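You operate a simulated robot arm through the tools that you are given. There is no shell and no other tool. Be economical: measure what you need, move in short steps, check, and stop when the job is done.

Carry out the task below with a simulated two-armed robot. There is one attempt and no reset: what you move stays moved.

Task
Wipe up the spill on the top of the dark cart with the rag and put it back.

The check looks at the end state, three seconds after you hand in, the way a careful person would. Anything else that was tipped, shoved, dropped, spilled or broken makes it a failure.

Robot
Two 7-joint arms with two-finger parallel grippers on one trunk, on a base that drives. Base frame: it is fixed to the floor where the robot stands at the start and does not move with it; the origin is under the middle of the robot, x ahead of it, y to its left, z up. Lengths are in mm, angles in degrees, forces in N, time in s.
The left shoulder is at the start at [70, 163, 945], the right one opposite. Payload 3.43 kg a hand.
The tool frame of a hand sits at the grasp point between the pads (the TCP): z along the fingers, y along the line on which they close. The tips reach 34 mm beyond it. The gripper opens to 128 mm. The fingers are 24 mm wide and 12 mm thick; the gripper's body (48 by 130 mm) begins 96 mm behind the TCP.
Orientation is that of the tool frame in the base frame, as [roll, pitch, yaw] about the fixed x, y, z axes, in that order (R = Rz(yaw) Ry(pitch) Rx(roll)). With the fingers straight down and closing along the base's y, the tool's x points along the base's -x, its y along +y and its z along -z.

Tools
- The arms move only by the tool drive_tool. It takes "left_plan", "right_plan" or both (then of equal length, played together; a hand with none holds still); each is text: rows parted by semicolons, each of 6 numbers parted by spaces: the shift along the tool's x, y, z in mm, then the turn, a rotation vector about the tool's x, y, z in degrees. In form: x y z rx ry rz; .... A call has 1 to 20 rows; each row is the pose to reach, as a shift and turn from the pose commanded when the call began, along the tool's axes at that moment. "left_hand" and "right_hand" are, for a hand that has rows, the opening, from 0 (shut) to 1 (fully open), set as the call begins (left out, the last holds). Rows are played at 5 a second. More than 50 mm and 8.6 degrees between two rows, or a gripper value outside its range, and nothing of the call is played. Where a pose cannot be reached the arm comes as near as it can. A force on the tool above 40 N (or 10 N above the force at the start of the call, whichever is more), or a blocked arm, ends the call early, and 0.2 s more pass. Each finger travels about 153 mm/s and halts on what it meets, pressing with about 38 N; the grip force reading is that of the motor and also rises with nothing between the fingers. The clock runs only during rows and for 0.2 s after the last one: add rows that repeat a pose to give the fingers time. It gives the time, the measured TCP pose, the force on the tool (base axes), the opening and the grip force at its end, in the units of the frame above (readings bear some noise).
- Cameras (640 x 400 px; columns grow to the right, rows downward): "scene" is now at [132.7, 13.6, 1162.1]; the picture's right is [0.12, -0.99, 0.00], its down [-0.67, -0.08, -0.73] and it looks along [0.73, 0.09, -0.68] (base axes); focal length 272 px, centre (320, 200). "left" rides on the left gripper at [76, 11, -160] in its tool frame; the picture's right is [-0.15, 0.99, 0.00], its down [-0.88, -0.13, -0.46] and it looks along [-0.45, -0.07, 0.89] (tool axes); focal length 234 px, centre (320, 200). "right" rides on the right gripper at [76, -11, -160] in its tool frame; the picture's right is [0.15, 0.99, 0.00], its down [-0.88, 0.13, -0.46] and it looks along [-0.45, 0.07, 0.89] (tool axes); focal length 234 px, centre (320, 200). There is no depth. A picture from a camera that has moved, and an enlarged one, comes with that camera's place and axes in the base frame and with its lens.
- capture(camera): a new picture of that camera. It takes no simulated time.
- move_column(by): slides the trunk up (or, below 0, down) by that many mm; the arms and the scene camera ride with it, the base frame stays. It gives what a move gives, with no picture.
- steer(legs): drives the robot by 1 to 6 legs, each [ahead, left, turn to the left] in mm, mm and degrees, along the robot's own axes; the way and the turn of a leg run together, so that a leg with both is an arc; at most 1500 mm and 180 degrees a leg. The arms and the cameras ride along, it lands a little off, and it stops where it bumps. It gives what a move gives.
- pan_tilt(pan, tilt): turns the head with the scene camera to pan (to the left, within 86 degrees either way) and tilt (down, from -29 to 69), counted from straight ahead of the robot. It gives what a move gives.
- close_up(camera, box): a new picture of the part [left, top, right, bottom] of that camera's present view, enlarged. It takes no simulated time.
- finish_job(): hands the job in; it is judged then, once.

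Go step by step. Nothing tells you exact positions but the pictures and the camera data: compare them with the known pose of the tool, close in by small moves and look again before you grip or let go. The budget is 120 turns and 100 pictures, counting those below and the enlarged ones. Unless the task says otherwise, let go and move clear before handing in, and close with one line.

The tools are called after "Request:" as name(argument=value, ...) on one line, values as JSON. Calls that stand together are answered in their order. drive_tool: Moves the arms, as the interface text tells. Its arguments: {"type":"object","properties":{"left_plan":{"type":"string"},"left_hand":{"type":"number"},"right_plan":{"type":"string"},"right_hand":{"type":"number"}},"required":[]} The other tools are called the same way: move_column (by) slides the trunk up or down; steer (legs) drives the base; pan_tilt (pan, tilt) turns the head that bears the scene camera; capture (camera) takes a picture; close_up (camera, box) takes an enlarged picture of a part of a camera's view; finish_job () hands the job in.

At the start:

```text
time: 0.0
left_tcp_pos: [602.7, 441.6, 806.2]
left_ee_rot: [-180.0, 0.1, -179.9]
left_ft_force: [-0.1, 0.2, 0.0]
left_width: 128.0
left_finger_force: 0.1
right_tcp_pos: [586.9, -127.4, 816.7]
right_ee_rot: [-180.0, 0.1, -180.0]
right_ft_force: [0.0, -1.0, -0.5]
right_width: 128.0
right_finger_force: 0.1
trunk travel left (down, up): [-425.0, 515.0]
robot x, y, heading: [-0.5, 2.6, -0.0]
head pan, tilt: [7.0, 42.8]
```

scene: 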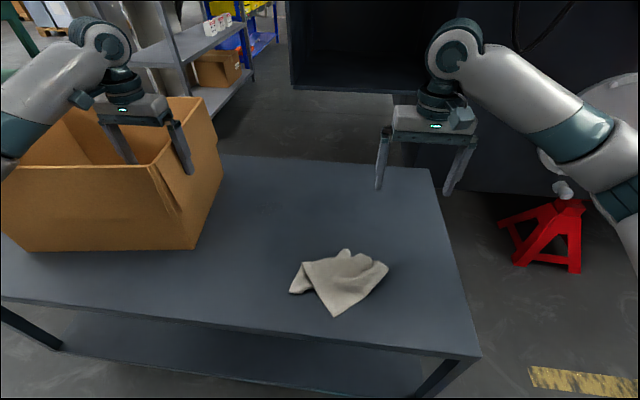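
right: 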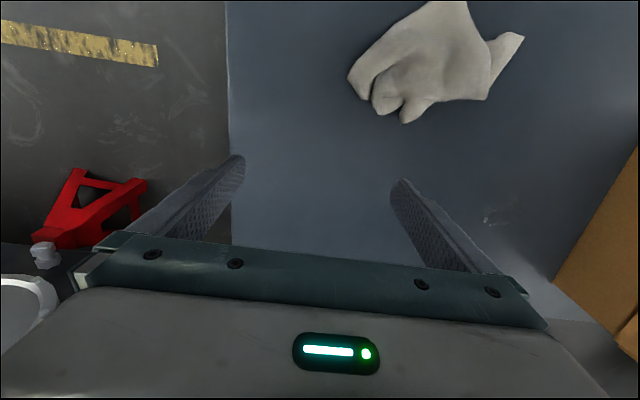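
left: 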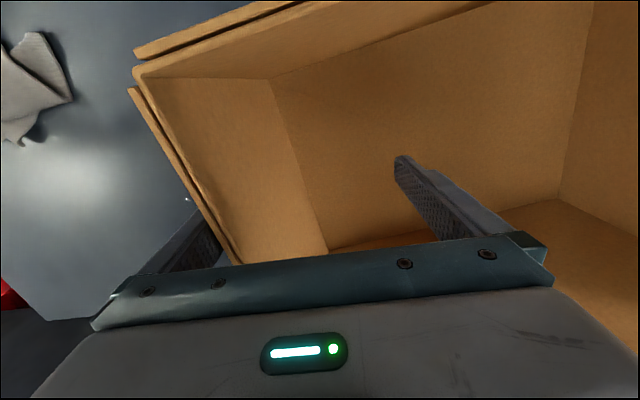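

I see a table ahead with a rag and a cardboard box, but no spill on it yet. I'll look around for the dark cart.

Request:
close_up(camera="scene", box=[200, 140, 500, 360])

Request:
pan_tilt(pan=-65, tilt=35)

Request:
capture(camera="scene")

Request:
pan_tilt(pan=75, tilt=35)

Request:
capture(camera="scene")

```text
1.82 times, centred on (350, 250) of scene
camera zoom: at [132.7, 13.6, 1162.1], right [0.12, -0.99, 0.0], down [-0.67, -0.08, -0.73], along [0.73, 0.09, -0.68], focal length 495 px, centre (266, 109)
```

zoom: 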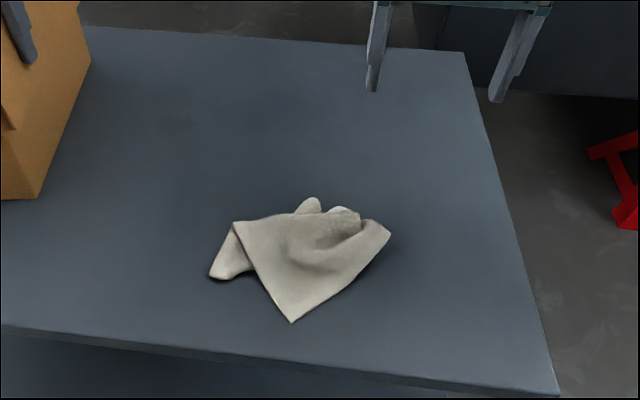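

```text
time: 1.4
left_tcp_pos: [602.2, 441.4, 807.1]
left_ee_rot: [-180.0, 0.1, 180.0]
left_ft_force: [-0.6, 0.2, 0.0]
left_width: 128.0
left_finger_force: 0.0
right_tcp_pos: [587.2, -128.1, 816.7]
right_ee_rot: [180.0, 0.0, 180.0]
right_ft_force: [-0.2, 0.5, -0.7]
right_width: 128.1
right_finger_force: 0.0
trunk travel left (down, up): [-425.0, 515.0]
robot x, y, heading: [1.1, 2.3, -0.1]
head pan, tilt: [-65.0, 35.0]
```

```text
95 pictures are left
camera scene: at [87.5, -76.3, 1173.7], right [-0.91, -0.42, 0.0], down [-0.24, 0.52, -0.82], along [0.35, -0.74, -0.57], focal length 272 px, centre (320, 200)
```

scene: 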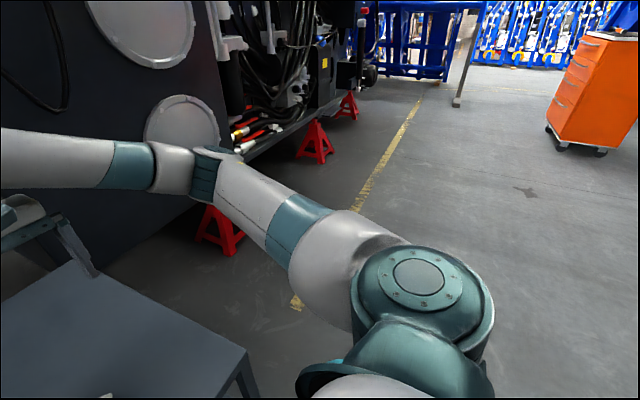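

```text
time: 3.7
left_tcp_pos: [603.4, 440.3, 808.1]
left_ee_rot: [179.9, 0.0, -180.0]
left_ft_force: [0.6, 0.2, 0.3]
left_width: 128.0
left_finger_force: 0.1
right_tcp_pos: [586.7, -127.4, 816.7]
right_ee_rot: [-179.9, 0.0, 179.9]
right_ft_force: [-0.2, 0.2, -0.4]
right_width: 127.9
right_finger_force: 0.1
trunk travel left (down, up): [-425.0, 515.0]
robot x, y, heading: [2.4, 2.7, 0.1]
head pan, tilt: [75.0, 35.0]
```

```text
94 pictures are left
camera scene: at [73.1, 88.5, 1173.7], right [0.97, -0.26, 0.0], down [-0.15, -0.55, -0.82], along [0.21, 0.79, -0.57], focal length 272 px, centre (320, 200)
```

scene: 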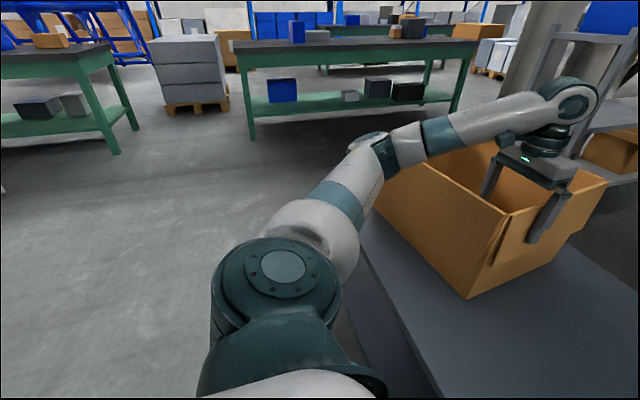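

The only cart-like thing nearby is this dark table. I'll check faint marks on its surface in the wrist views.

Request:
close_up(camera="right", box=[400, 120, 600, 300])

Request:
close_up(camera="left", box=[0, 80, 240, 320])

Request:
pan_tilt(pan=25, tilt=40)

Request:
capture(camera="scene")

```text
2.22 times, centred on (500, 210) of right
camera zoom: at [510.3, -139.2, 977.0], right [-0.15, 0.99, 0.0], down [0.88, 0.13, 0.46], along [0.45, 0.07, -0.89], focal length 520 px, centre (-80, 178)
```

zoom: 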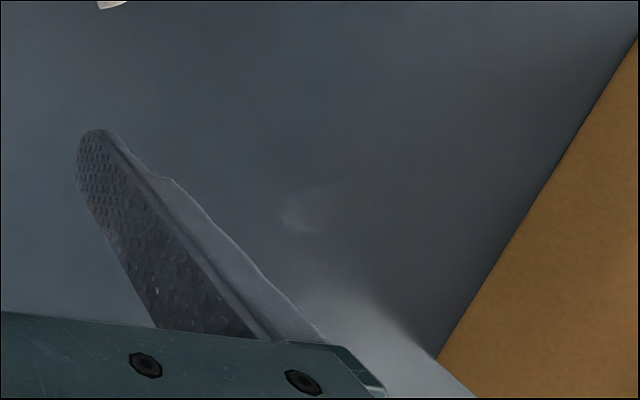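

```text
1.67 times, centred on (120, 200) of left
camera zoom: at [526.8, 452.6, 965.6], right [0.15, 0.99, 0.0], down [0.88, -0.13, 0.46], along [0.45, -0.07, -0.89], focal length 390 px, centre (653, 200)
```

zoom: 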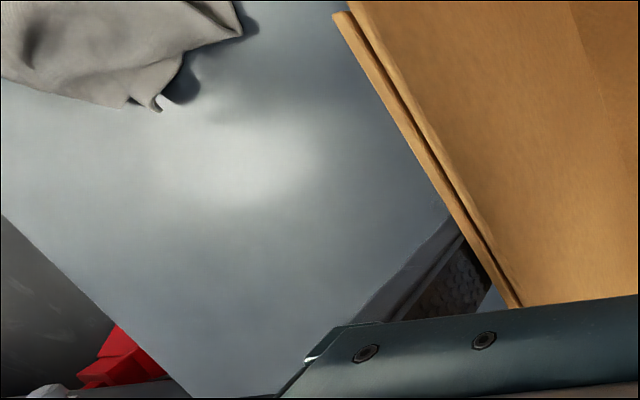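

```text
time: 4.8
left_tcp_pos: [603.7, 441.9, 806.9]
left_ee_rot: [180.0, 0.0, 179.9]
left_ft_force: [0.2, 0.4, -0.2]
left_width: 128.0
left_finger_force: 0.1
right_tcp_pos: [586.7, -128.9, 817.0]
right_ee_rot: [180.0, 0.0, 180.0]
right_ft_force: [-0.6, 0.8, -0.2]
right_width: 127.8
right_finger_force: 0.1
trunk travel left (down, up): [-425.0, 515.0]
robot x, y, heading: [1.9, 1.6, -0.1]
head pan, tilt: [25.0, 40.0]
```

```text
91 pictures are left
camera scene: at [127.2, 39.5, 1166.1], right [0.42, -0.91, 0.0], down [-0.58, -0.27, -0.77], along [0.69, 0.32, -0.64], focal length 272 px, centre (320, 200)
```

scene: 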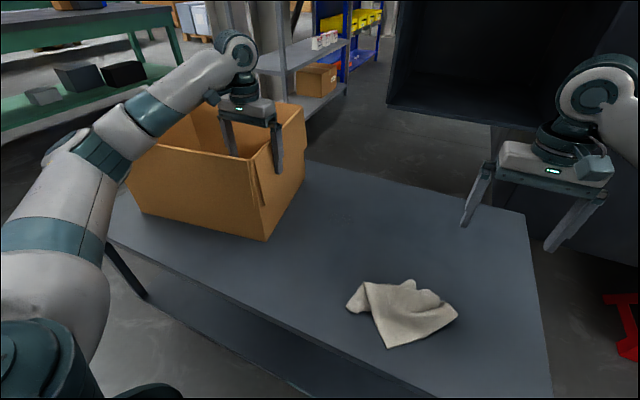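

There is a faint mark around (699, 245) seen from two cameras. I'll enlarge it.

Request:
close_up(camera="scene", box=[280, 160, 440, 260])

Request:
close_up(camera="scene", box=[380, 180, 560, 300])

```text
4.00 times, centred on (360, 210) of scene
camera zoom: at [127.2, 39.5, 1166.1], right [0.42, -0.91, 0.0], down [-0.58, -0.27, -0.77], along [0.69, 0.32, -0.64], focal length 1090 px, centre (160, 160)
```

zoom: 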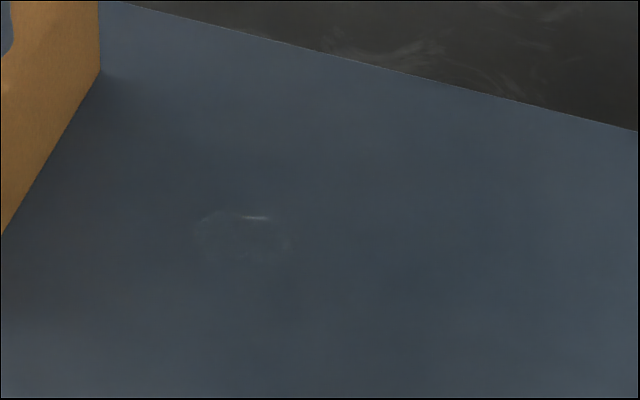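

```text
3.33 times, centred on (470, 240) of scene
camera zoom: at [127.2, 39.5, 1166.1], right [0.42, -0.91, 0.0], down [-0.58, -0.27, -0.77], along [0.69, 0.32, -0.64], focal length 908 px, centre (-180, 67)
```

zoom: 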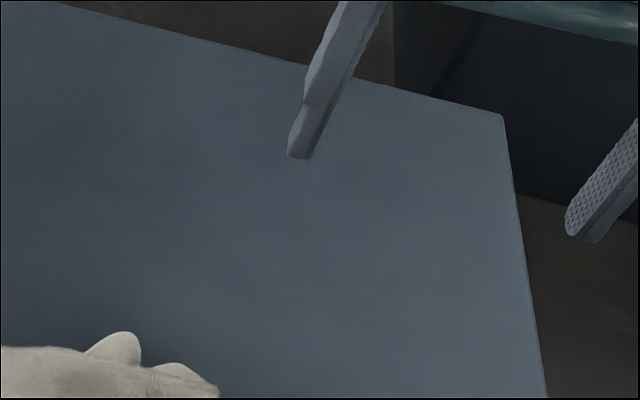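

The spill looks like a thin clear puddle, about 75 mm across, centred near (719, 241). The rag is near (492, 14). I'll move the right hand aside and bring the left hand up and over to look down on the rag.

Request:
drive_tool(left_plan="0 0 -48 0 0 0; 0 0 -96 0 0 0; 18 -44 -96 0 0 0; 36 -88 -96 0 0 0; 54 -132 -96 0 0 0; 72 -176 -96 0 0 0; 90 -220 -96 0 0 0; 108 -264 -96 0 0 0; 126 -308 -96 0 0 0; 144 -352 -96 0 0 0; 162 -396 -96 0 0 0", right_plan="10 -20 0 0 0 0; 20 -40 0 0 0 0; 30 -60 0 0 0 0; 40 -80 0 0 0 0; 50 -100 0 0 0 0; 60 -120 0 0 0 0; 60 -140 0 0 0 0; 60 -160 0 0 0 0; 60 -170 0 0 0 0; 60 -180 0 0 0 0; 60 -180 0 0 0 0")

Request:
capture(camera="left")

Request:
capture(camera="scene")

```text
time: 7.2
left_tcp_pos: [440.1, 44.8, 900.8]
left_ee_rot: [180.0, -0.1, -179.9]
left_ft_force: [-0.7, -0.5, -0.4]
left_width: 128.1
left_finger_force: 0.1
right_tcp_pos: [528.3, -308.8, 817.1]
right_ee_rot: [180.0, -0.1, 180.0]
right_ft_force: [-0.4, -0.2, -0.4]
right_width: 128.1
right_finger_force: 0.0
trunk travel left (down, up): [-425.0, 515.0]
robot x, y, heading: [-3.8, 2.2, -0.1]
head pan, tilt: [25.0, 40.0]
```

```text
88 pictures are left
camera left: at [364.0, 55.0, 1060.1], right [0.15, 0.99, 0.0], down [0.88, -0.13, 0.45], along [0.45, -0.06, -0.89], focal length 234 px, centre (320, 200)
```

left: 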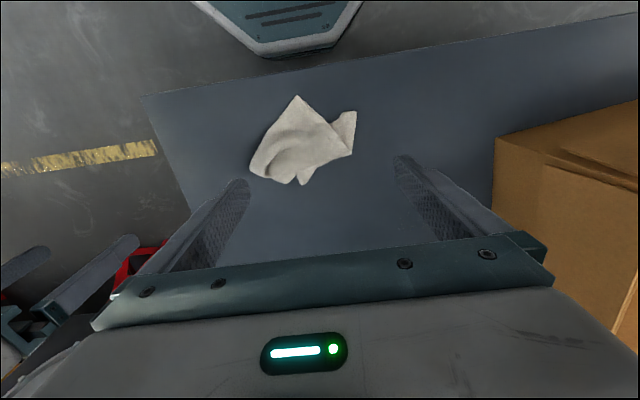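

```text
87 pictures are left
camera scene: at [127.3, 38.2, 1166.1], right [0.42, -0.91, 0.0], down [-0.58, -0.27, -0.77], along [0.69, 0.32, -0.64], focal length 272 px, centre (320, 200)
```

scene: 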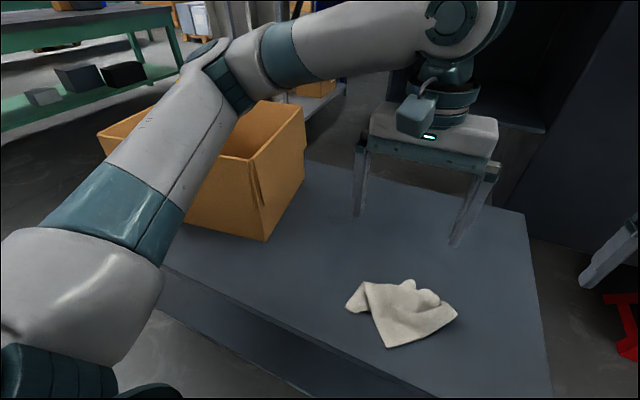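

The rag covers roughly x 390–570, y −120–120. I'll look closer at its folds.

Request:
close_up(camera="left", box=[220, 80, 380, 200])

Request:
close_up(camera="scene", box=[320, 260, 480, 360])

Request:
capture(camera="right")

```text
3.33 times, centred on (300, 140) of left
camera zoom: at [364.0, 55.0, 1060.1], right [0.15, 0.99, 0.0], down [0.88, -0.13, 0.45], along [0.45, -0.06, -0.89], focal length 781 px, centre (387, 400)
```

zoom: 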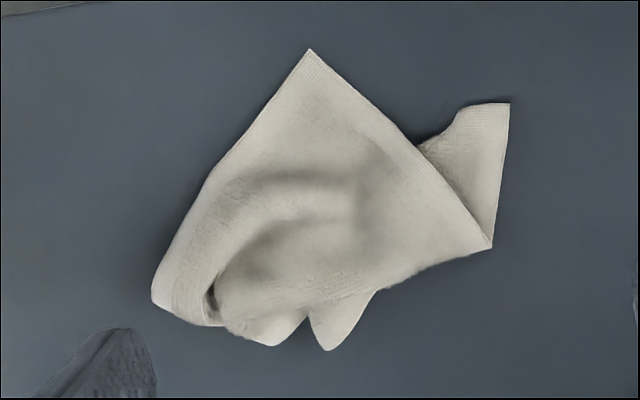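

```text
4.00 times, centred on (400, 310) of scene
camera zoom: at [127.3, 38.2, 1166.1], right [0.42, -0.91, 0.0], down [-0.58, -0.27, -0.77], along [0.69, 0.32, -0.64], focal length 1090 px, centre (0, -240)
```

zoom: 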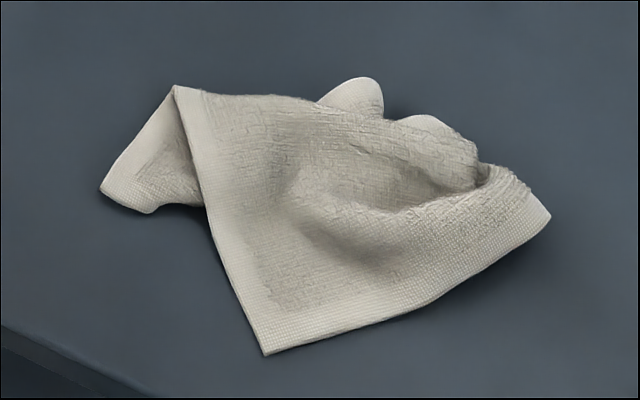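

```text
84 pictures are left
camera right: at [450.0, -320.5, 977.4], right [-0.15, 0.99, 0.0], down [0.88, 0.13, 0.46], along [0.45, 0.07, -0.89], focal length 234 px, centre (320, 200)
```

right: 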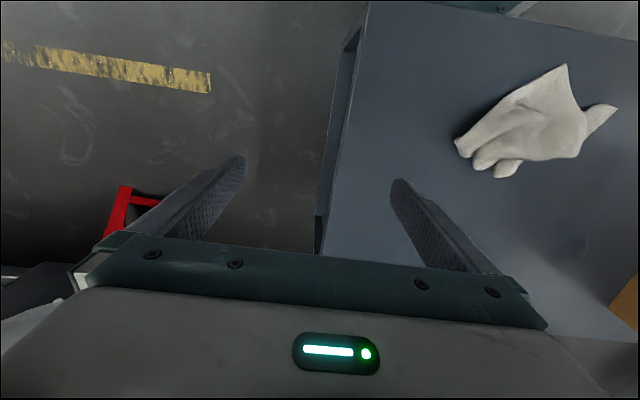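

The rag has a raised ridge running roughly along y near x≈500, which makes a good handle. I'll turn the left hand a quarter turn, so it closes along x, and come down partway over it.

Request:
drive_tool(left_plan="-6 -5 9 0 0 -8.2; -12 -10 18 0 0 -16.4; -18 -15 27 0 0 -24.6; -24 -20 36 0 0 -32.8; -30 -25 45 0 0 -41; -36 -30 54 0 0 -49.2; -42 -35 63 0 0 -57.4; -48 -40 72 0 0 -65.6; -54 -45 81 0 0 -73.8; -60 -50 90 0 0 -82; -65 -55 100 0 0 -90; -65 -55 100 0 0 -90")

Request:
capture(camera="left")

Request:
capture(camera="scene")

```text
time: 9.8
left_tcp_pos: [506.4, -8.0, 803.9]
left_ee_rot: [179.9, -0.1, -89.8]
left_ft_force: [0.4, 0.4, -0.8]
left_width: 127.8
left_finger_force: 0.0
right_tcp_pos: [528.4, -307.8, 817.8]
right_ee_rot: [179.9, -0.1, -179.9]
right_ft_force: [-0.2, -0.7, 0.0]
right_width: 128.0
right_finger_force: 0.1
trunk travel left (down, up): [-425.0, 515.0]
robot x, y, heading: [-2.0, -0.5, -0.2]
head pan, tilt: [25.0, 40.0]
```

```text
83 pictures are left
camera left: at [494.8, -83.1, 962.0], right [-0.99, 0.14, 0.0], down [0.13, 0.88, 0.45], along [0.06, 0.45, -0.89], focal length 234 px, centre (320, 200)
```

left: 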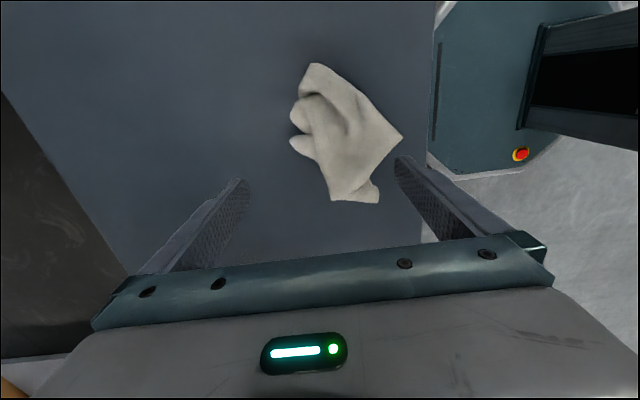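

```text
82 pictures are left
camera scene: at [128.3, 40.3, 1165.9], right [0.42, -0.91, 0.0], down [-0.58, -0.27, -0.77], along [0.69, 0.32, -0.64], focal length 272 px, centre (320, 200)
```

scene: 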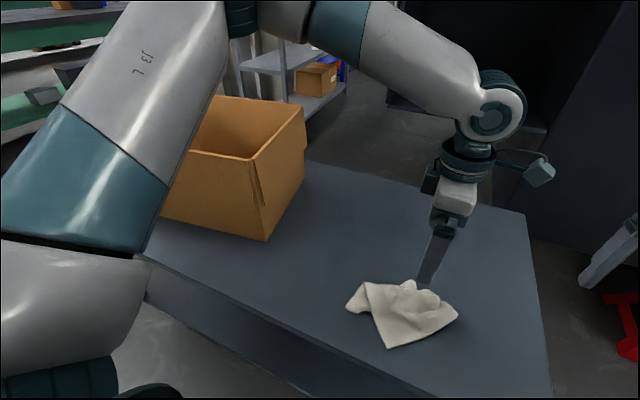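

I'll enlarge the rag in this view to find the ridge under the gripper.

Request:
close_up(camera="left", box=[260, 50, 420, 210])

```text
2.50 times, centred on (340, 130) of left
camera zoom: at [494.8, -83.1, 962.0], right [-0.99, 0.14, 0.0], down [0.13, 0.88, 0.45], along [0.06, 0.45, -0.89], focal length 585 px, centre (270, 375)
```

zoom: 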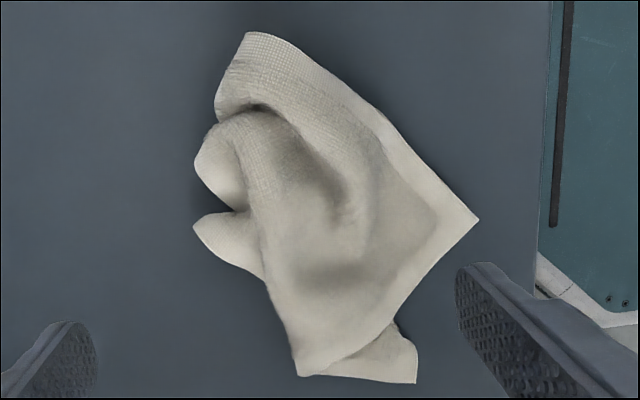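

The inner ridge lies right under the TCP, running along y. I'll narrow the fingers to about 85 mm and come down in stages.

Request:
drive_tool(left_plan="0 2 45 0 0 0; 0 4 90 0 0 0; 0 4 130 0 0 0; 0 4 130 0 0 0", left_hand=0.68)

Request:
capture(camera="left")

Request:
pan_tilt(pan=0, tilt=50)

Request:
capture(camera="scene")

```text
time: 10.8
left_tcp_pos: [502.4, -10.0, 673.9]
left_ee_rot: [180.0, 0.0, -90.0]
left_ft_force: [-0.3, 0.2, 0.2]
left_width: 87.3
left_finger_force: 0.1
right_tcp_pos: [527.5, -307.8, 817.8]
right_ee_rot: [180.0, 0.0, -180.0]
right_ft_force: [0.4, -0.3, -0.2]
right_width: 128.1
right_finger_force: 0.0
trunk travel left (down, up): [-425.0, 515.0]
robot x, y, heading: [-2.5, -1.6, -0.2]
head pan, tilt: [25.0, 40.0]
```

```text
80 pictures are left
camera left: at [490.1, -85.2, 832.2], right [-0.99, 0.15, 0.0], down [0.13, 0.88, 0.46], along [0.07, 0.45, -0.89], focal length 234 px, centre (320, 200)
```

left: 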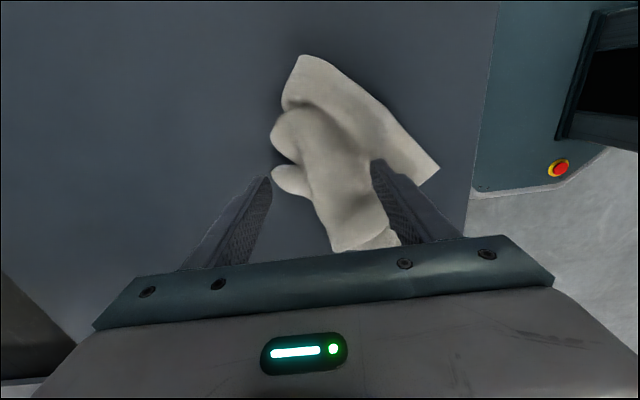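

```text
time: 11.7
left_tcp_pos: [502.7, -9.9, 674.0]
left_ee_rot: [179.9, 0.0, -89.9]
left_ft_force: [0.6, -0.3, -1.0]
left_width: 86.8
left_finger_force: 0.0
right_tcp_pos: [526.8, -308.7, 817.4]
right_ee_rot: [180.0, 0.0, 180.0]
right_ft_force: [-0.2, -0.4, 0.3]
right_width: 127.9
right_finger_force: 0.0
trunk travel left (down, up): [-425.0, 515.0]
robot x, y, heading: [-2.4, 1.3, 0.0]
head pan, tilt: [0.0, 50.0]
```

```text
79 pictures are left
camera scene: at [127.2, 3.4, 1152.0], right [0.0, -1.0, 0.0], down [-0.77, 0.0, -0.64], along [0.64, 0.0, -0.77], focal length 272 px, centre (320, 200)
```

scene: 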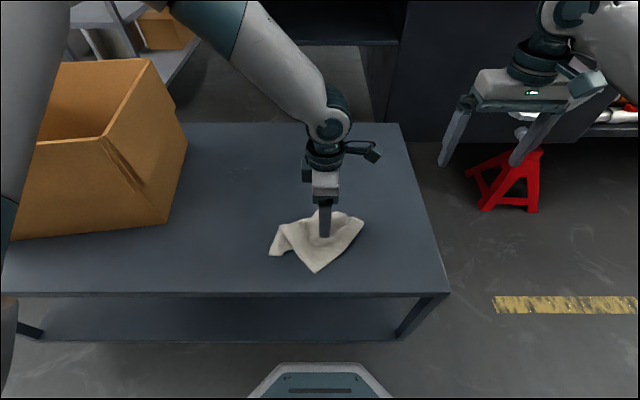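

Request:
close_up(camera="left", box=[240, 50, 450, 260])

Request:
close_up(camera="scene", box=[250, 180, 380, 280])

```text
1.90 times, centred on (345, 155) of left
camera zoom: at [490.2, -85.5, 832.1], right [-0.99, 0.15, 0.0], down [0.13, 0.88, 0.46], along [0.07, 0.45, -0.89], focal length 446 px, centre (272, 286)
```

zoom: 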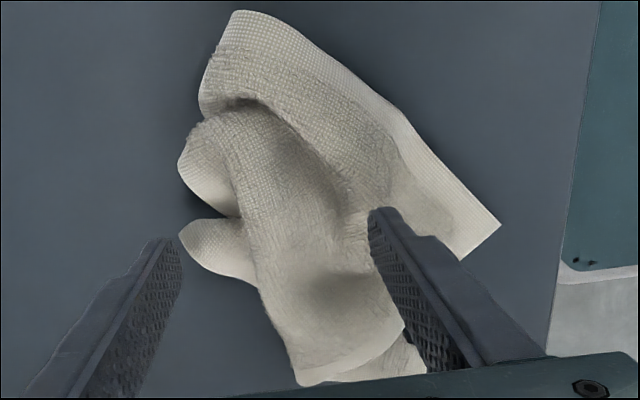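

```text
4.00 times, centred on (315, 230) of scene
camera zoom: at [127.2, 3.4, 1152.0], right [0.0, -1.0, 0.0], down [-0.77, 0.0, -0.64], along [0.64, 0.0, -0.77], focal length 1090 px, centre (340, 80)
```

zoom: 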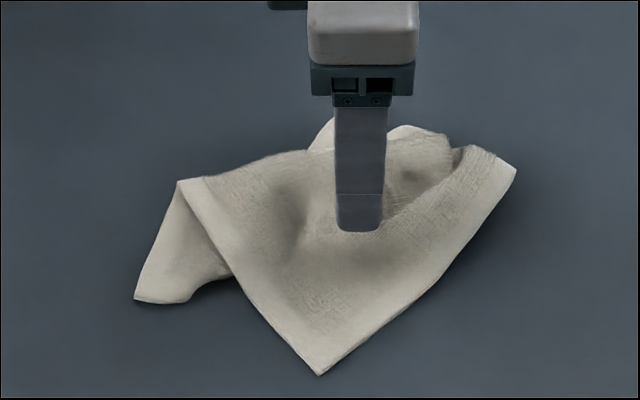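

The ridge centre is about 10 mm nearer than the TCP. I'll shift there, narrow slightly, and descend carefully.

Request:
drive_tool(left_plan="0 9 0 0 0 0; 0 9 20 0 0 0; 0 9 40 0 0 0; 0 9 48 0 0 0; 0 9 56 0 0 0; 0 9 60 0 0 0; 0 9 64 0 0 0; 0 9 66 0 0 0", left_hand=0.58)

Request:
capture(camera="left")

Request:
close_up(camera="scene", box=[250, 180, 380, 280])

```text
time: 12.7
left_tcp_pos: [494.5, -10.6, 639.1]
left_ee_rot: [-179.4, -0.3, -89.8]
left_ft_force: [-8.6, 1.8, 34.0]
left_width: 72.5
left_finger_force: 0.1
right_tcp_pos: [525.8, -308.7, 819.2]
right_ee_rot: [-180.0, 0.0, -180.0]
right_ft_force: [0.6, 0.4, -0.5]
right_width: 128.1
right_finger_force: 0.0
trunk travel left (down, up): [-425.0, 515.0]
robot x, y, heading: [-2.0, -0.2, -0.1]
head pan, tilt: [0.0, 50.0]
stopped in row 4 (left hand): the force on the tool passed its limit (the readings are from after the stop); the commanded pose is now the measured one
```

```text
76 pictures are left
camera left: at [481.6, -85.7, 796.4], right [-0.99, 0.14, -0.01], down [0.12, 0.88, 0.45], along [0.07, 0.45, -0.89], focal length 234 px, centre (320, 200)
```

left: 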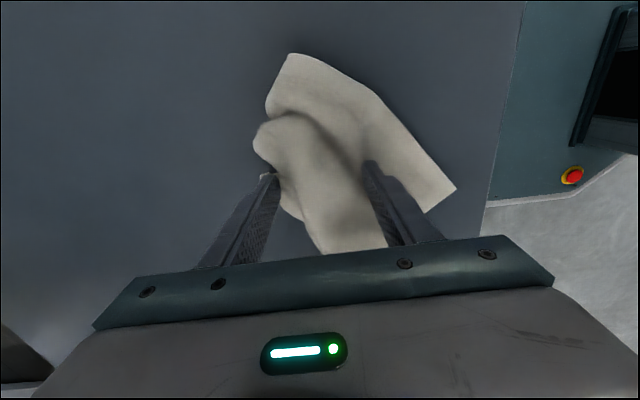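

```text
4.00 times, centred on (315, 230) of scene
camera zoom: at [125.7, 3.7, 1152.6], right [0.0, -1.0, 0.0], down [-0.77, 0.0, -0.64], along [0.64, 0.0, -0.77], focal length 1090 px, centre (340, 80)
```

zoom: 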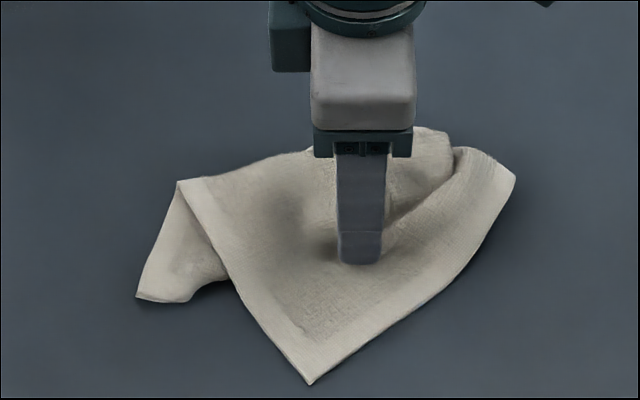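

The near finger rests on a fold about 40 mm above the table, so the rag is fairly stiff. I'll ease off slightly and close to see if the ridge holds.

Request:
drive_tool(left_plan="0 0 -2 0 0 0; 0 0 -2 0 0 0; 0 0 -2 0 0 0; 0 0 -2 0 0 0", left_hand=0.0)

Request:
capture(camera="left")

Request:
close_up(camera="scene", box=[250, 180, 380, 280])

```text
time: 13.7
left_tcp_pos: [493.9, -10.0, 637.6]
left_ee_rot: [-179.5, -0.1, -89.9]
left_ft_force: [5.8, -0.8, 22.7]
left_width: 12.2
left_finger_force: 37.7
right_tcp_pos: [527.5, -308.0, 818.1]
right_ee_rot: [180.0, 0.0, -179.9]
right_ft_force: [-0.2, 0.3, 0.5]
right_width: 128.1
right_finger_force: 0.1
trunk travel left (down, up): [-425.0, 515.0]
robot x, y, heading: [-2.8, -4.3, 0.1]
head pan, tilt: [0.0, 50.0]
```

```text
74 pictures are left
camera left: at [481.4, -85.6, 796.6], right [-0.99, 0.14, -0.01], down [0.12, 0.88, 0.45], along [0.07, 0.45, -0.89], focal length 234 px, centre (320, 200)
```

left: 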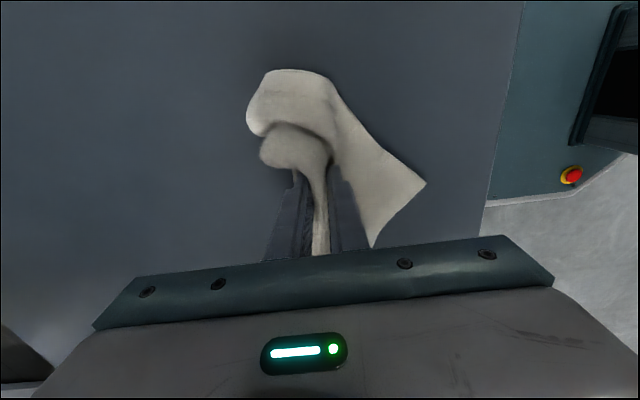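

```text
4.00 times, centred on (315, 230) of scene
camera zoom: at [126.1, 3.3, 1152.2], right [0.0, -1.0, 0.0], down [-0.77, 0.0, -0.64], along [0.64, 0.0, -0.77], focal length 1090 px, centre (340, 80)
```

zoom: 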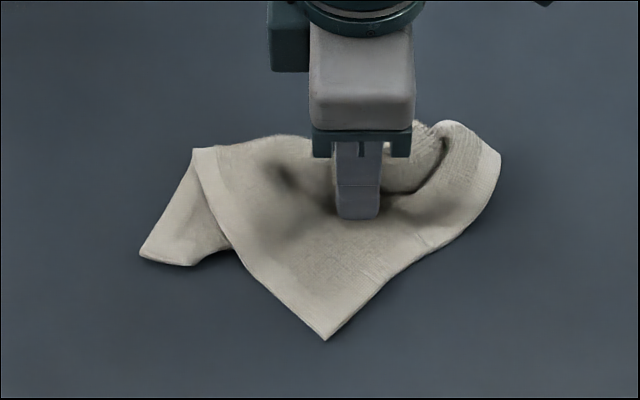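

The cloth is soft and is now pinched firmly (12 mm between fingers). I'll lift a little to check the hold.

Request:
drive_tool(left_plan="0 0 -20 0 0 0; 0 0 -40 0 0 0; 0 0 -60 0 0 0; 0 0 -60 0 0 0; 0 0 -60 0 0 0")

Request:
capture(camera="scene")

Request:
capture(camera="left")

```text
time: 14.8
left_tcp_pos: [493.2, -9.8, 695.8]
left_ee_rot: [-179.6, -0.1, -89.9]
left_ft_force: [-0.6, -0.3, -0.8]
left_width: 11.9
left_finger_force: 38.3
right_tcp_pos: [526.9, -307.7, 818.0]
right_ee_rot: [180.0, 0.0, 180.0]
right_ft_force: [-0.4, 0.8, -0.2]
right_width: 128.1
right_finger_force: 0.0
trunk travel left (down, up): [-425.0, 515.0]
robot x, y, heading: [1.2, -1.9, 0.0]
head pan, tilt: [0.0, 50.0]
```

```text
72 pictures are left
camera scene: at [127.2, 3.5, 1152.0], right [0.0, -1.0, 0.0], down [-0.77, 0.0, -0.64], along [0.64, 0.0, -0.77], focal length 272 px, centre (320, 200)
```

scene: 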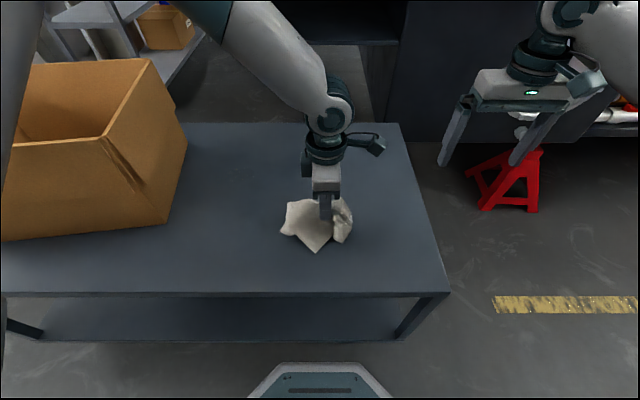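

```text
71 pictures are left
camera left: at [480.8, -86.1, 855.6], right [-0.99, 0.14, -0.01], down [0.13, 0.88, 0.45], along [0.07, 0.45, -0.89], focal length 234 px, centre (320, 200)
```

left: 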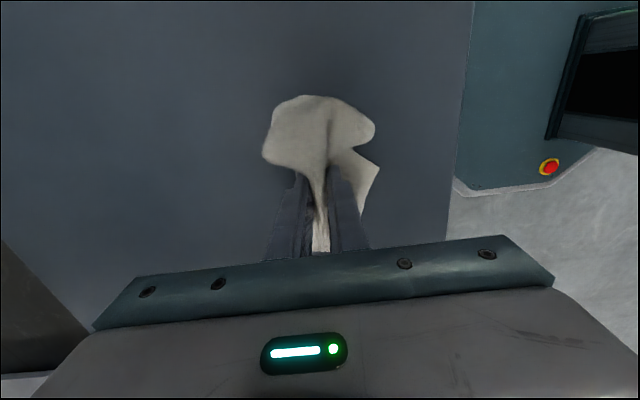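

The rag is held well. I'll get a fine fix on the spill before carrying it there.

Request:
close_up(camera="scene", box=[190, 140, 290, 210])

```text
5.71 times, centred on (240, 175) of scene
camera zoom: at [127.2, 3.5, 1152.0], right [0.0, -1.0, 0.0], down [-0.77, 0.0, -0.64], along [0.64, 0.0, -0.77], focal length 1557 px, centre (777, 343)
```

zoom: 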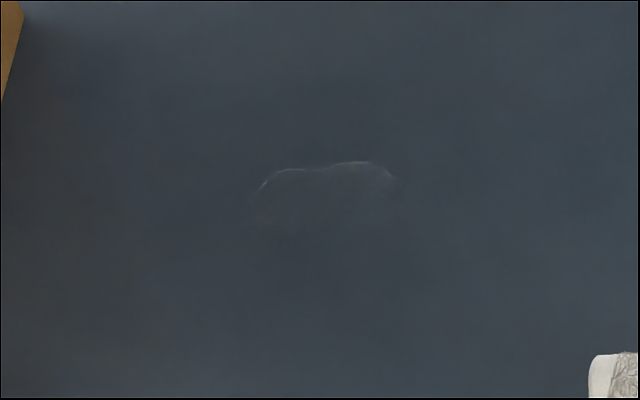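

The spill spans about x 680–750, y 203–282. I'll carry the rag above it.

Request:
drive_tool(left_plan="0 0 -25 0 0 0; -31 -28 -25 0 0 0; -62 -56 -25 0 0 0; -93 -84 -25 0 0 0; -124 -112 -25 0 0 0; -155 -140 -25 0 0 0; -186 -168 -25 0 0 0; -217 -196 -25 0 0 0; -251 -222 -25 0 0 0; -251 -222 -25 0 0 0; -251 -222 -25 0 0 0")

Request:
capture(camera="scene")

Request:
capture(camera="left")

```text
time: 17.2
left_tcp_pos: [714.8, 240.9, 720.4]
left_ee_rot: [-179.6, -0.2, -89.9]
left_ft_force: [-0.7, -0.8, 0.2]
left_width: 11.9
left_finger_force: 38.1
right_tcp_pos: [527.3, -308.5, 817.0]
right_ee_rot: [180.0, -0.1, -180.0]
right_ft_force: [0.2, 0.2, -1.2]
right_width: 128.0
right_finger_force: 0.0
trunk travel left (down, up): [-425.0, 515.0]
robot x, y, heading: [-0.6, -0.2, -0.3]
head pan, tilt: [0.0, 50.0]
```

```text
69 pictures are left
camera scene: at [127.5, 3.7, 1151.9], right [0.0, -1.0, 0.0], down [-0.77, 0.0, -0.64], along [0.64, 0.0, -0.77], focal length 272 px, centre (320, 200)
```

scene: 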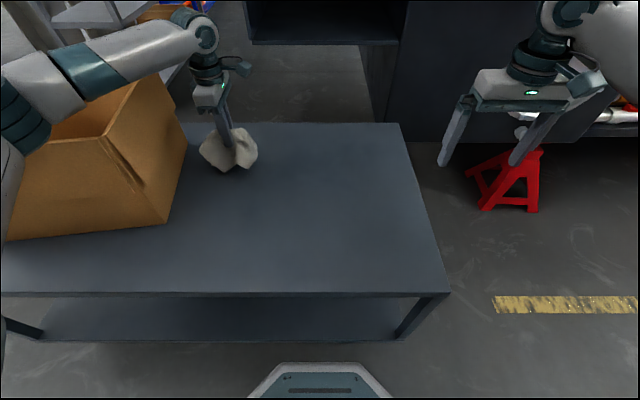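

```text
68 pictures are left
camera left: at [702.2, 165.5, 879.0], right [-0.99, 0.14, -0.01], down [0.13, 0.88, 0.45], along [0.07, 0.45, -0.89], focal length 234 px, centre (320, 200)
```

left: 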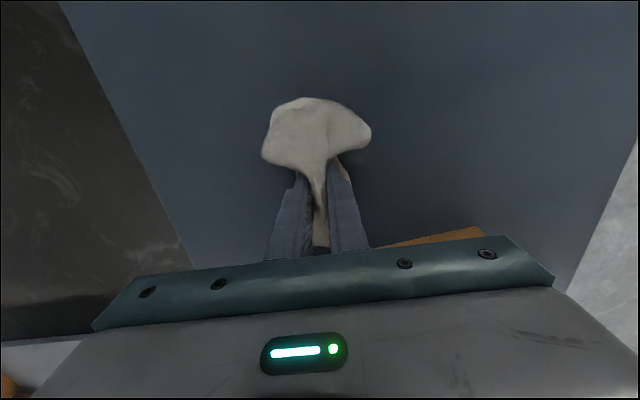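

The left forearm passes over the box corner (box top about z 830), so lowering the hand could hit it. I'll raise the trunk so the arm comes in steeper.

Request:
move_column(by=200)

Request:
drive_tool(left_plan="0 0 45 0 0 0; 0 0 90 0 0 0; 0 0 135 0 0 0; 0 0 180 0 0 0; 0 0 210 0 0 0; 0 0 210 0 0 0")

Request:
pan_tilt(pan=25, tilt=45)

Request:
capture(camera="scene")

Request:
capture(camera="right")

```text
time: 19.4
left_tcp_pos: [715.1, 239.7, 920.9]
left_ee_rot: [-179.6, -0.1, -89.9]
left_ft_force: [0.4, 1.1, -0.2]
left_width: 11.8
left_finger_force: 38.2
right_tcp_pos: [527.5, -309.3, 1018.3]
right_ee_rot: [-180.0, 0.0, -180.0]
right_ft_force: [-0.3, 0.7, 0.2]
right_width: 128.0
right_finger_force: 0.0
trunk travel left (down, up): [-625.0, 315.0]
robot x, y, heading: [-0.5, 0.2, -0.0]
head pan, tilt: [0.0, 50.0]
```

```text
time: 20.8
left_tcp_pos: [714.6, 241.3, 710.2]
left_ee_rot: [-179.5, -0.1, -89.8]
left_ft_force: [1.3, -0.2, -0.3]
left_width: 11.8
left_finger_force: 38.3
right_tcp_pos: [526.7, -307.8, 1017.9]
right_ee_rot: [180.0, -0.2, -180.0]
right_ft_force: [-0.5, 0.8, -0.1]
right_width: 127.9
right_finger_force: 0.0
trunk travel left (down, up): [-625.0, 315.0]
robot x, y, heading: [-1.9, -1.0, 0.2]
head pan, tilt: [0.0, 50.0]
```

```text
time: 21.7
left_tcp_pos: [715.6, 240.6, 709.9]
left_ee_rot: [-179.6, -0.2, -89.9]
left_ft_force: [0.8, 0.1, 0.2]
left_width: 11.9
left_finger_force: 38.2
right_tcp_pos: [527.2, -308.1, 1016.5]
right_ee_rot: [180.0, -0.1, -180.0]
right_ft_force: [0.1, -0.6, 0.1]
right_width: 127.8
right_finger_force: 0.0
trunk travel left (down, up): [-625.0, 315.0]
robot x, y, heading: [0.7, -1.0, -0.0]
head pan, tilt: [25.0, 45.0]
```

```text
67 pictures are left
camera scene: at [124.1, 37.7, 1358.9], right [0.42, -0.91, 0.0], down [-0.64, -0.3, -0.71], along [0.64, 0.3, -0.71], focal length 272 px, centre (320, 200)
```

scene: 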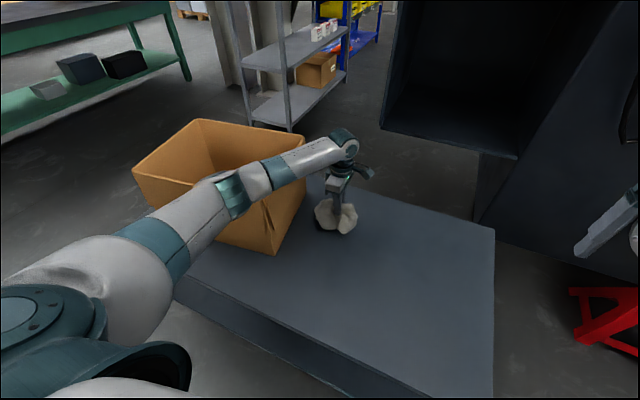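

```text
66 pictures are left
camera right: at [450.4, -319.2, 1177.7], right [-0.15, 0.99, 0.0], down [0.88, 0.13, 0.45], along [0.45, 0.07, -0.89], focal length 234 px, centre (320, 200)
```

right: 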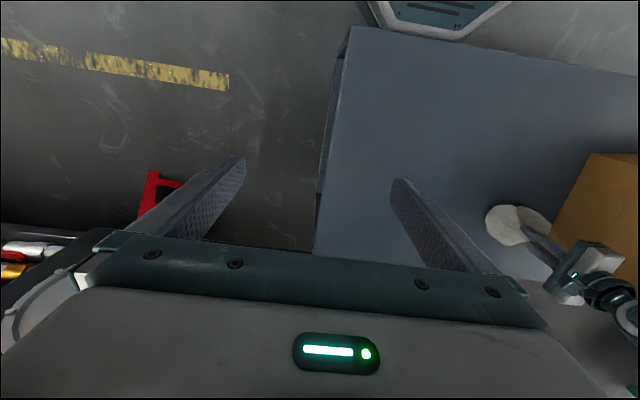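

The arm is now well above the box. I'll lower the rag onto the spill, watching the force.

Request:
drive_tool(left_plan="0 0 30 0 0 0; 0 0 60 0 0 0; 0 0 75 0 0 0; 0 0 85 0 0 0; 0 0 85 0 0 0")

Request:
capture(camera="left")

Request:
close_up(camera="scene", box=[230, 130, 430, 280])

```text
time: 22.7
left_tcp_pos: [720.7, 240.4, 637.0]
left_ee_rot: [-178.8, -0.5, -89.8]
left_ft_force: [-6.6, -0.9, 29.4]
left_width: 11.5
left_finger_force: 38.3
right_tcp_pos: [526.5, -307.9, 1017.5]
right_ee_rot: [-180.0, 0.0, -179.9]
right_ft_force: [0.1, 0.2, -0.8]
right_width: 128.2
right_finger_force: 0.1
trunk travel left (down, up): [-625.0, 315.0]
robot x, y, heading: [3.3, -2.2, 0.0]
head pan, tilt: [25.0, 45.0]
stopped in row 4 (left hand): the force on the tool passed its limit (the readings are from after the stop); the commanded pose is now the measured one
```

```text
65 pictures are left
camera left: at [705.8, 164.2, 796.7], right [-0.99, 0.14, -0.02], down [0.12, 0.88, 0.45], along [0.08, 0.45, -0.89], focal length 234 px, centre (320, 200)
```

left: 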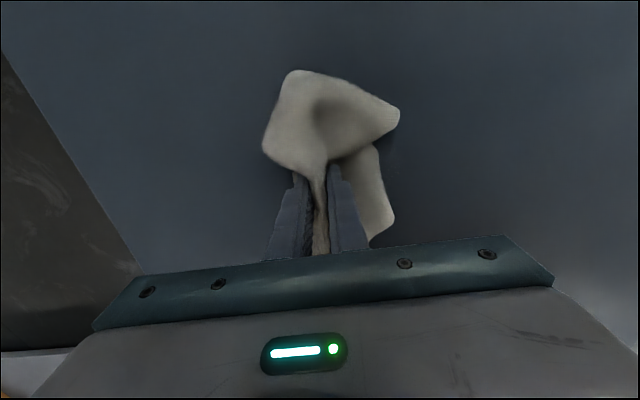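

```text
2.67 times, centred on (330, 205) of scene
camera zoom: at [121.9, 37.1, 1359.3], right [0.42, -0.91, 0.0], down [-0.64, -0.3, -0.71], along [0.64, 0.3, -0.71], focal length 727 px, centre (293, 187)
```

zoom: 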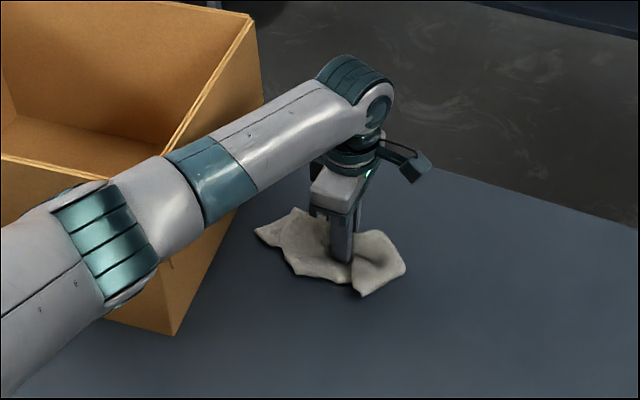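

Contact came at tip z ≈ 600, so the cart top really sits near z 600. Re-projecting onto that height puts the spill at about (682, 226), with the views agreeing better. I'll ease the pressure and wipe strokes over x 640–720, y 180–270.

Request:
drive_tool(left_plan="0 0 -2 0 0 0; 15 0 -2 0 0 0; 15 39 -2 0 0 0; 15 79 -2 0 0 0; -10 79 -2 0 0 0; -10 39 -2 0 0 0; -10 0 -2 0 0 0; -30 0 -2 0 0 0; -30 39 -2 0 0 0; -30 79 -2 0 0 0; 5 79 -2 0 0 0; 40 79 -2 0 0 0; 40 39 -2 0 0 0; 40 0 -2 0 0 0; 60 0 -2 0 0 0; 60 39 -2 0 0 0; 60 79 -2 0 0 0; 15 79 -2 0 0 0; 15 39 -2 0 0 0; 15 39 -2 0 0 0")

Request:
capture(camera="left")

Request:
close_up(camera="scene", box=[230, 130, 430, 280])

```text
time: 25.3
left_tcp_pos: [643.3, 201.9, 637.1]
left_ee_rot: [-178.7, -0.2, -89.9]
left_ft_force: [-5.1, -4.3, 24.8]
left_width: 11.6
left_finger_force: 37.8
right_tcp_pos: [526.2, -308.9, 1017.8]
right_ee_rot: [-180.0, 0.1, -179.8]
right_ft_force: [-0.7, -0.1, -0.5]
right_width: 128.1
right_finger_force: 0.1
trunk travel left (down, up): [-625.0, 315.0]
robot x, y, heading: [2.9, 0.2, 0.2]
head pan, tilt: [25.0, 45.0]
stopped in row 13 (left hand): the force on the tool passed its limit (the readings are from after the stop); the commanded pose is now the measured one
```

```text
63 pictures are left
camera left: at [628.9, 127.7, 796.5], right [-0.99, 0.14, -0.02], down [0.12, 0.88, 0.46], along [0.09, 0.45, -0.89], focal length 234 px, centre (320, 200)
```

left: 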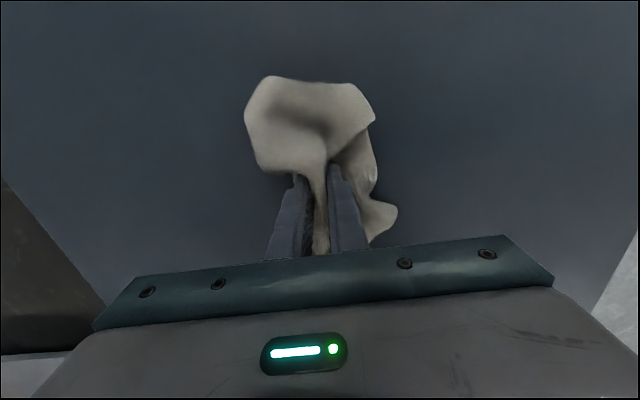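

```text
2.67 times, centred on (330, 205) of scene
camera zoom: at [122.3, 36.7, 1358.8], right [0.42, -0.91, 0.0], down [-0.64, -0.3, -0.71], along [0.64, 0.3, -0.71], focal length 727 px, centre (293, 187)
```

zoom: 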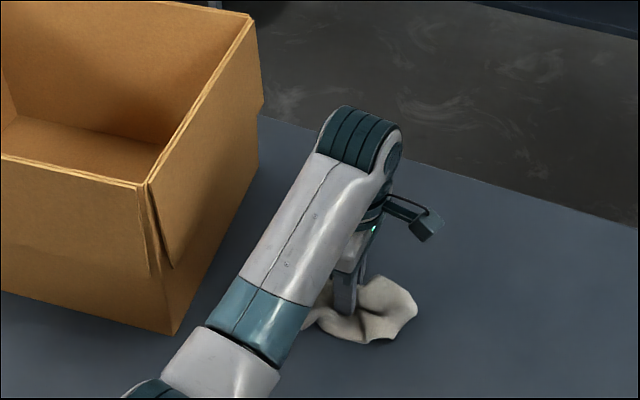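

Most strokes went through; the press was a bit too strong. I'll ease up 3 mm, finish the remaining strokes, then lift and look.

Request:
drive_tool(left_plan="0 0 -3 0 0 0; 2 -39 -3 0 0 0; 2 -78 -3 0 0 0; 22 -78 -3 0 0 0; 22 -39 -3 0 0 0; 22 0 -3 0 0 0; -23 0 -3 0 0 0; -23 -39 -3 0 0 0; -23 -78 -3 0 0 0; -45 -78 -3 0 0 0; -45 -39 -3 0 0 0; -45 0 -3 0 0 0; -45 0 -40 0 0 0; -45 0 -85 0 0 0; 0 0 -120 0 0 0; 45 20 -120 0 0 0; 90 40 -120 0 0 0; 135 60 -120 0 0 0; 170 75 -120 0 0 0; 170 75 -120 0 0 0")

Request:
capture(camera="scene")

Request:
capture(camera="left")

```text
refused: row 15 steps farther than a row can; nothing moved
```

```text
61 pictures are left
camera scene: at [122.3, 36.7, 1358.8], right [0.42, -0.91, 0.0], down [-0.64, -0.3, -0.71], along [0.64, 0.3, -0.71], focal length 272 px, centre (320, 200)
```

scene: 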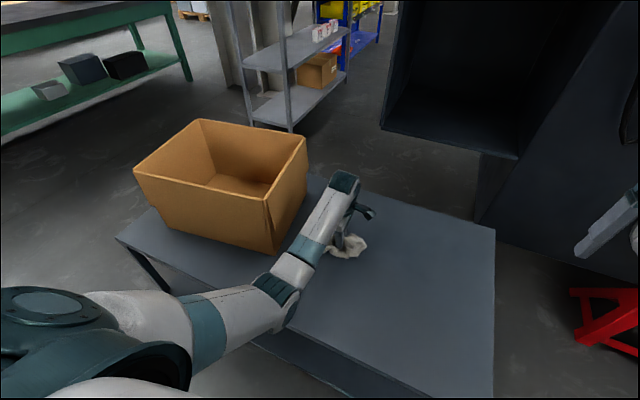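

```text
60 pictures are left
camera left: at [628.9, 127.7, 796.5], right [-0.99, 0.14, -0.02], down [0.12, 0.88, 0.46], along [0.09, 0.45, -0.89], focal length 234 px, centre (320, 200)
```

left: 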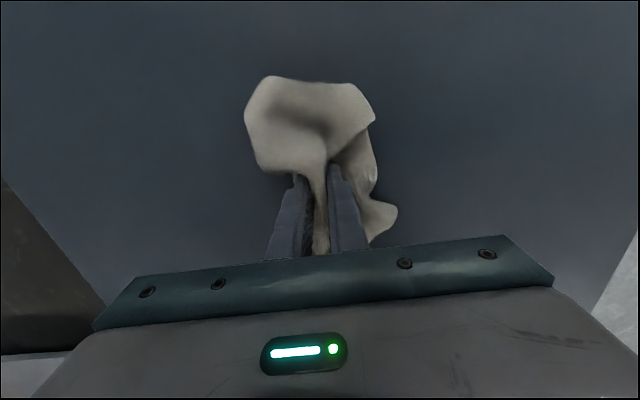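

One row was too long, so nothing moved. I'll resend it with shorter steps.

Request:
drive_tool(left_plan="0 0 -3 0 0 0; 2 -39 -3 0 0 0; 2 -78 -3 0 0 0; 22 -78 -3 0 0 0; 22 -39 -3 0 0 0; 22 0 -3 0 0 0; -23 0 -3 0 0 0; -23 -39 -3 0 0 0; -23 -78 -3 0 0 0; -45 -78 -3 0 0 0; -45 -39 -3 0 0 0; -45 0 -3 0 0 0; -45 0 -40 0 0 0; -40 0 -85 0 0 0; -10 0 -120 0 0 0; 30 20 -120 0 0 0; 70 40 -120 0 0 0; 110 60 -120 0 0 0; 150 75 -120 0 0 0; 150 75 -120 0 0 0")

Request:
capture(camera="scene")

Request:
close_up(camera="scene", box=[270, 180, 430, 280])

Request:
capture(camera="left")

```text
time: 29.2
left_tcp_pos: [635.3, 191.1, 712.2]
left_ee_rot: [-176.5, 6.6, -84.7]
left_ft_force: [-0.2, 0.9, -0.6]
left_width: 11.4
left_finger_force: 37.9
left hand out of reach, approached as far as the arm can: row 16, 17, 18, 19
right_tcp_pos: [526.5, -307.6, 1017.3]
right_ee_rot: [-180.0, 0.0, -179.9]
right_ft_force: [0.4, -1.0, 0.0]
right_width: 128.1
right_finger_force: 0.1
trunk travel left (down, up): [-625.0, 315.0]
robot x, y, heading: [-1.0, 3.6, -0.1]
head pan, tilt: [25.0, 45.0]
stopped in row 19 (left hand): the arm was blocked; the commanded pose is now the measured one
```

```text
59 pictures are left
camera scene: at [123.9, 38.1, 1358.9], right [0.42, -0.91, 0.0], down [-0.64, -0.3, -0.71], along [0.64, 0.3, -0.71], focal length 272 px, centre (320, 200)
```

scene: 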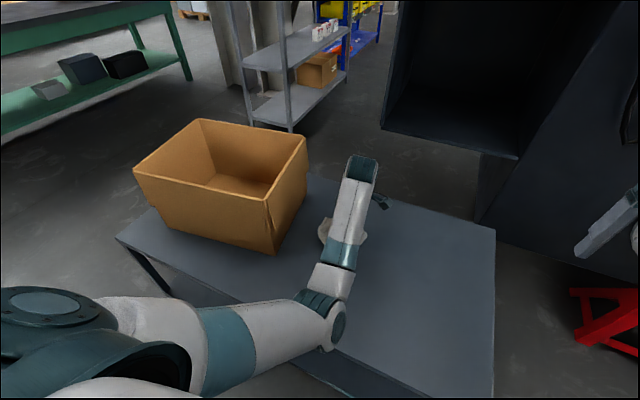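

```text
4.00 times, centred on (350, 230) of scene
camera zoom: at [123.9, 38.1, 1358.9], right [0.42, -0.91, 0.0], down [-0.64, -0.3, -0.71], along [0.64, 0.3, -0.71], focal length 1090 px, centre (200, 80)
```

zoom: 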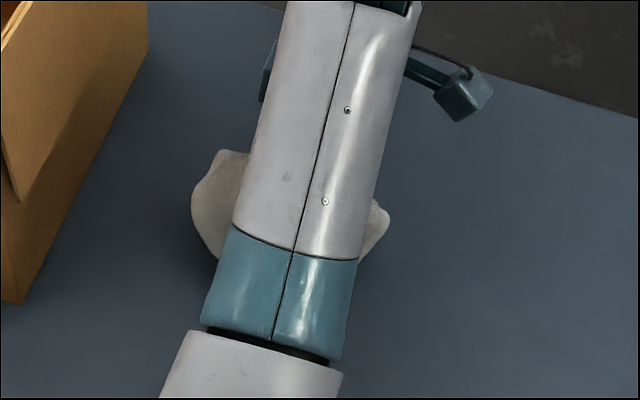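

```text
57 pictures are left
camera left: at [623.1, 95.0, 860.4], right [-1.0, 0.06, -0.04], down [0.03, 0.83, 0.56], along [0.07, 0.56, -0.83], focal length 234 px, centre (320, 200)
```

left: 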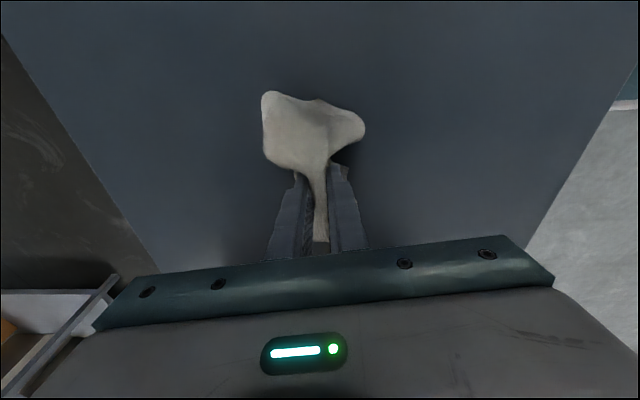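

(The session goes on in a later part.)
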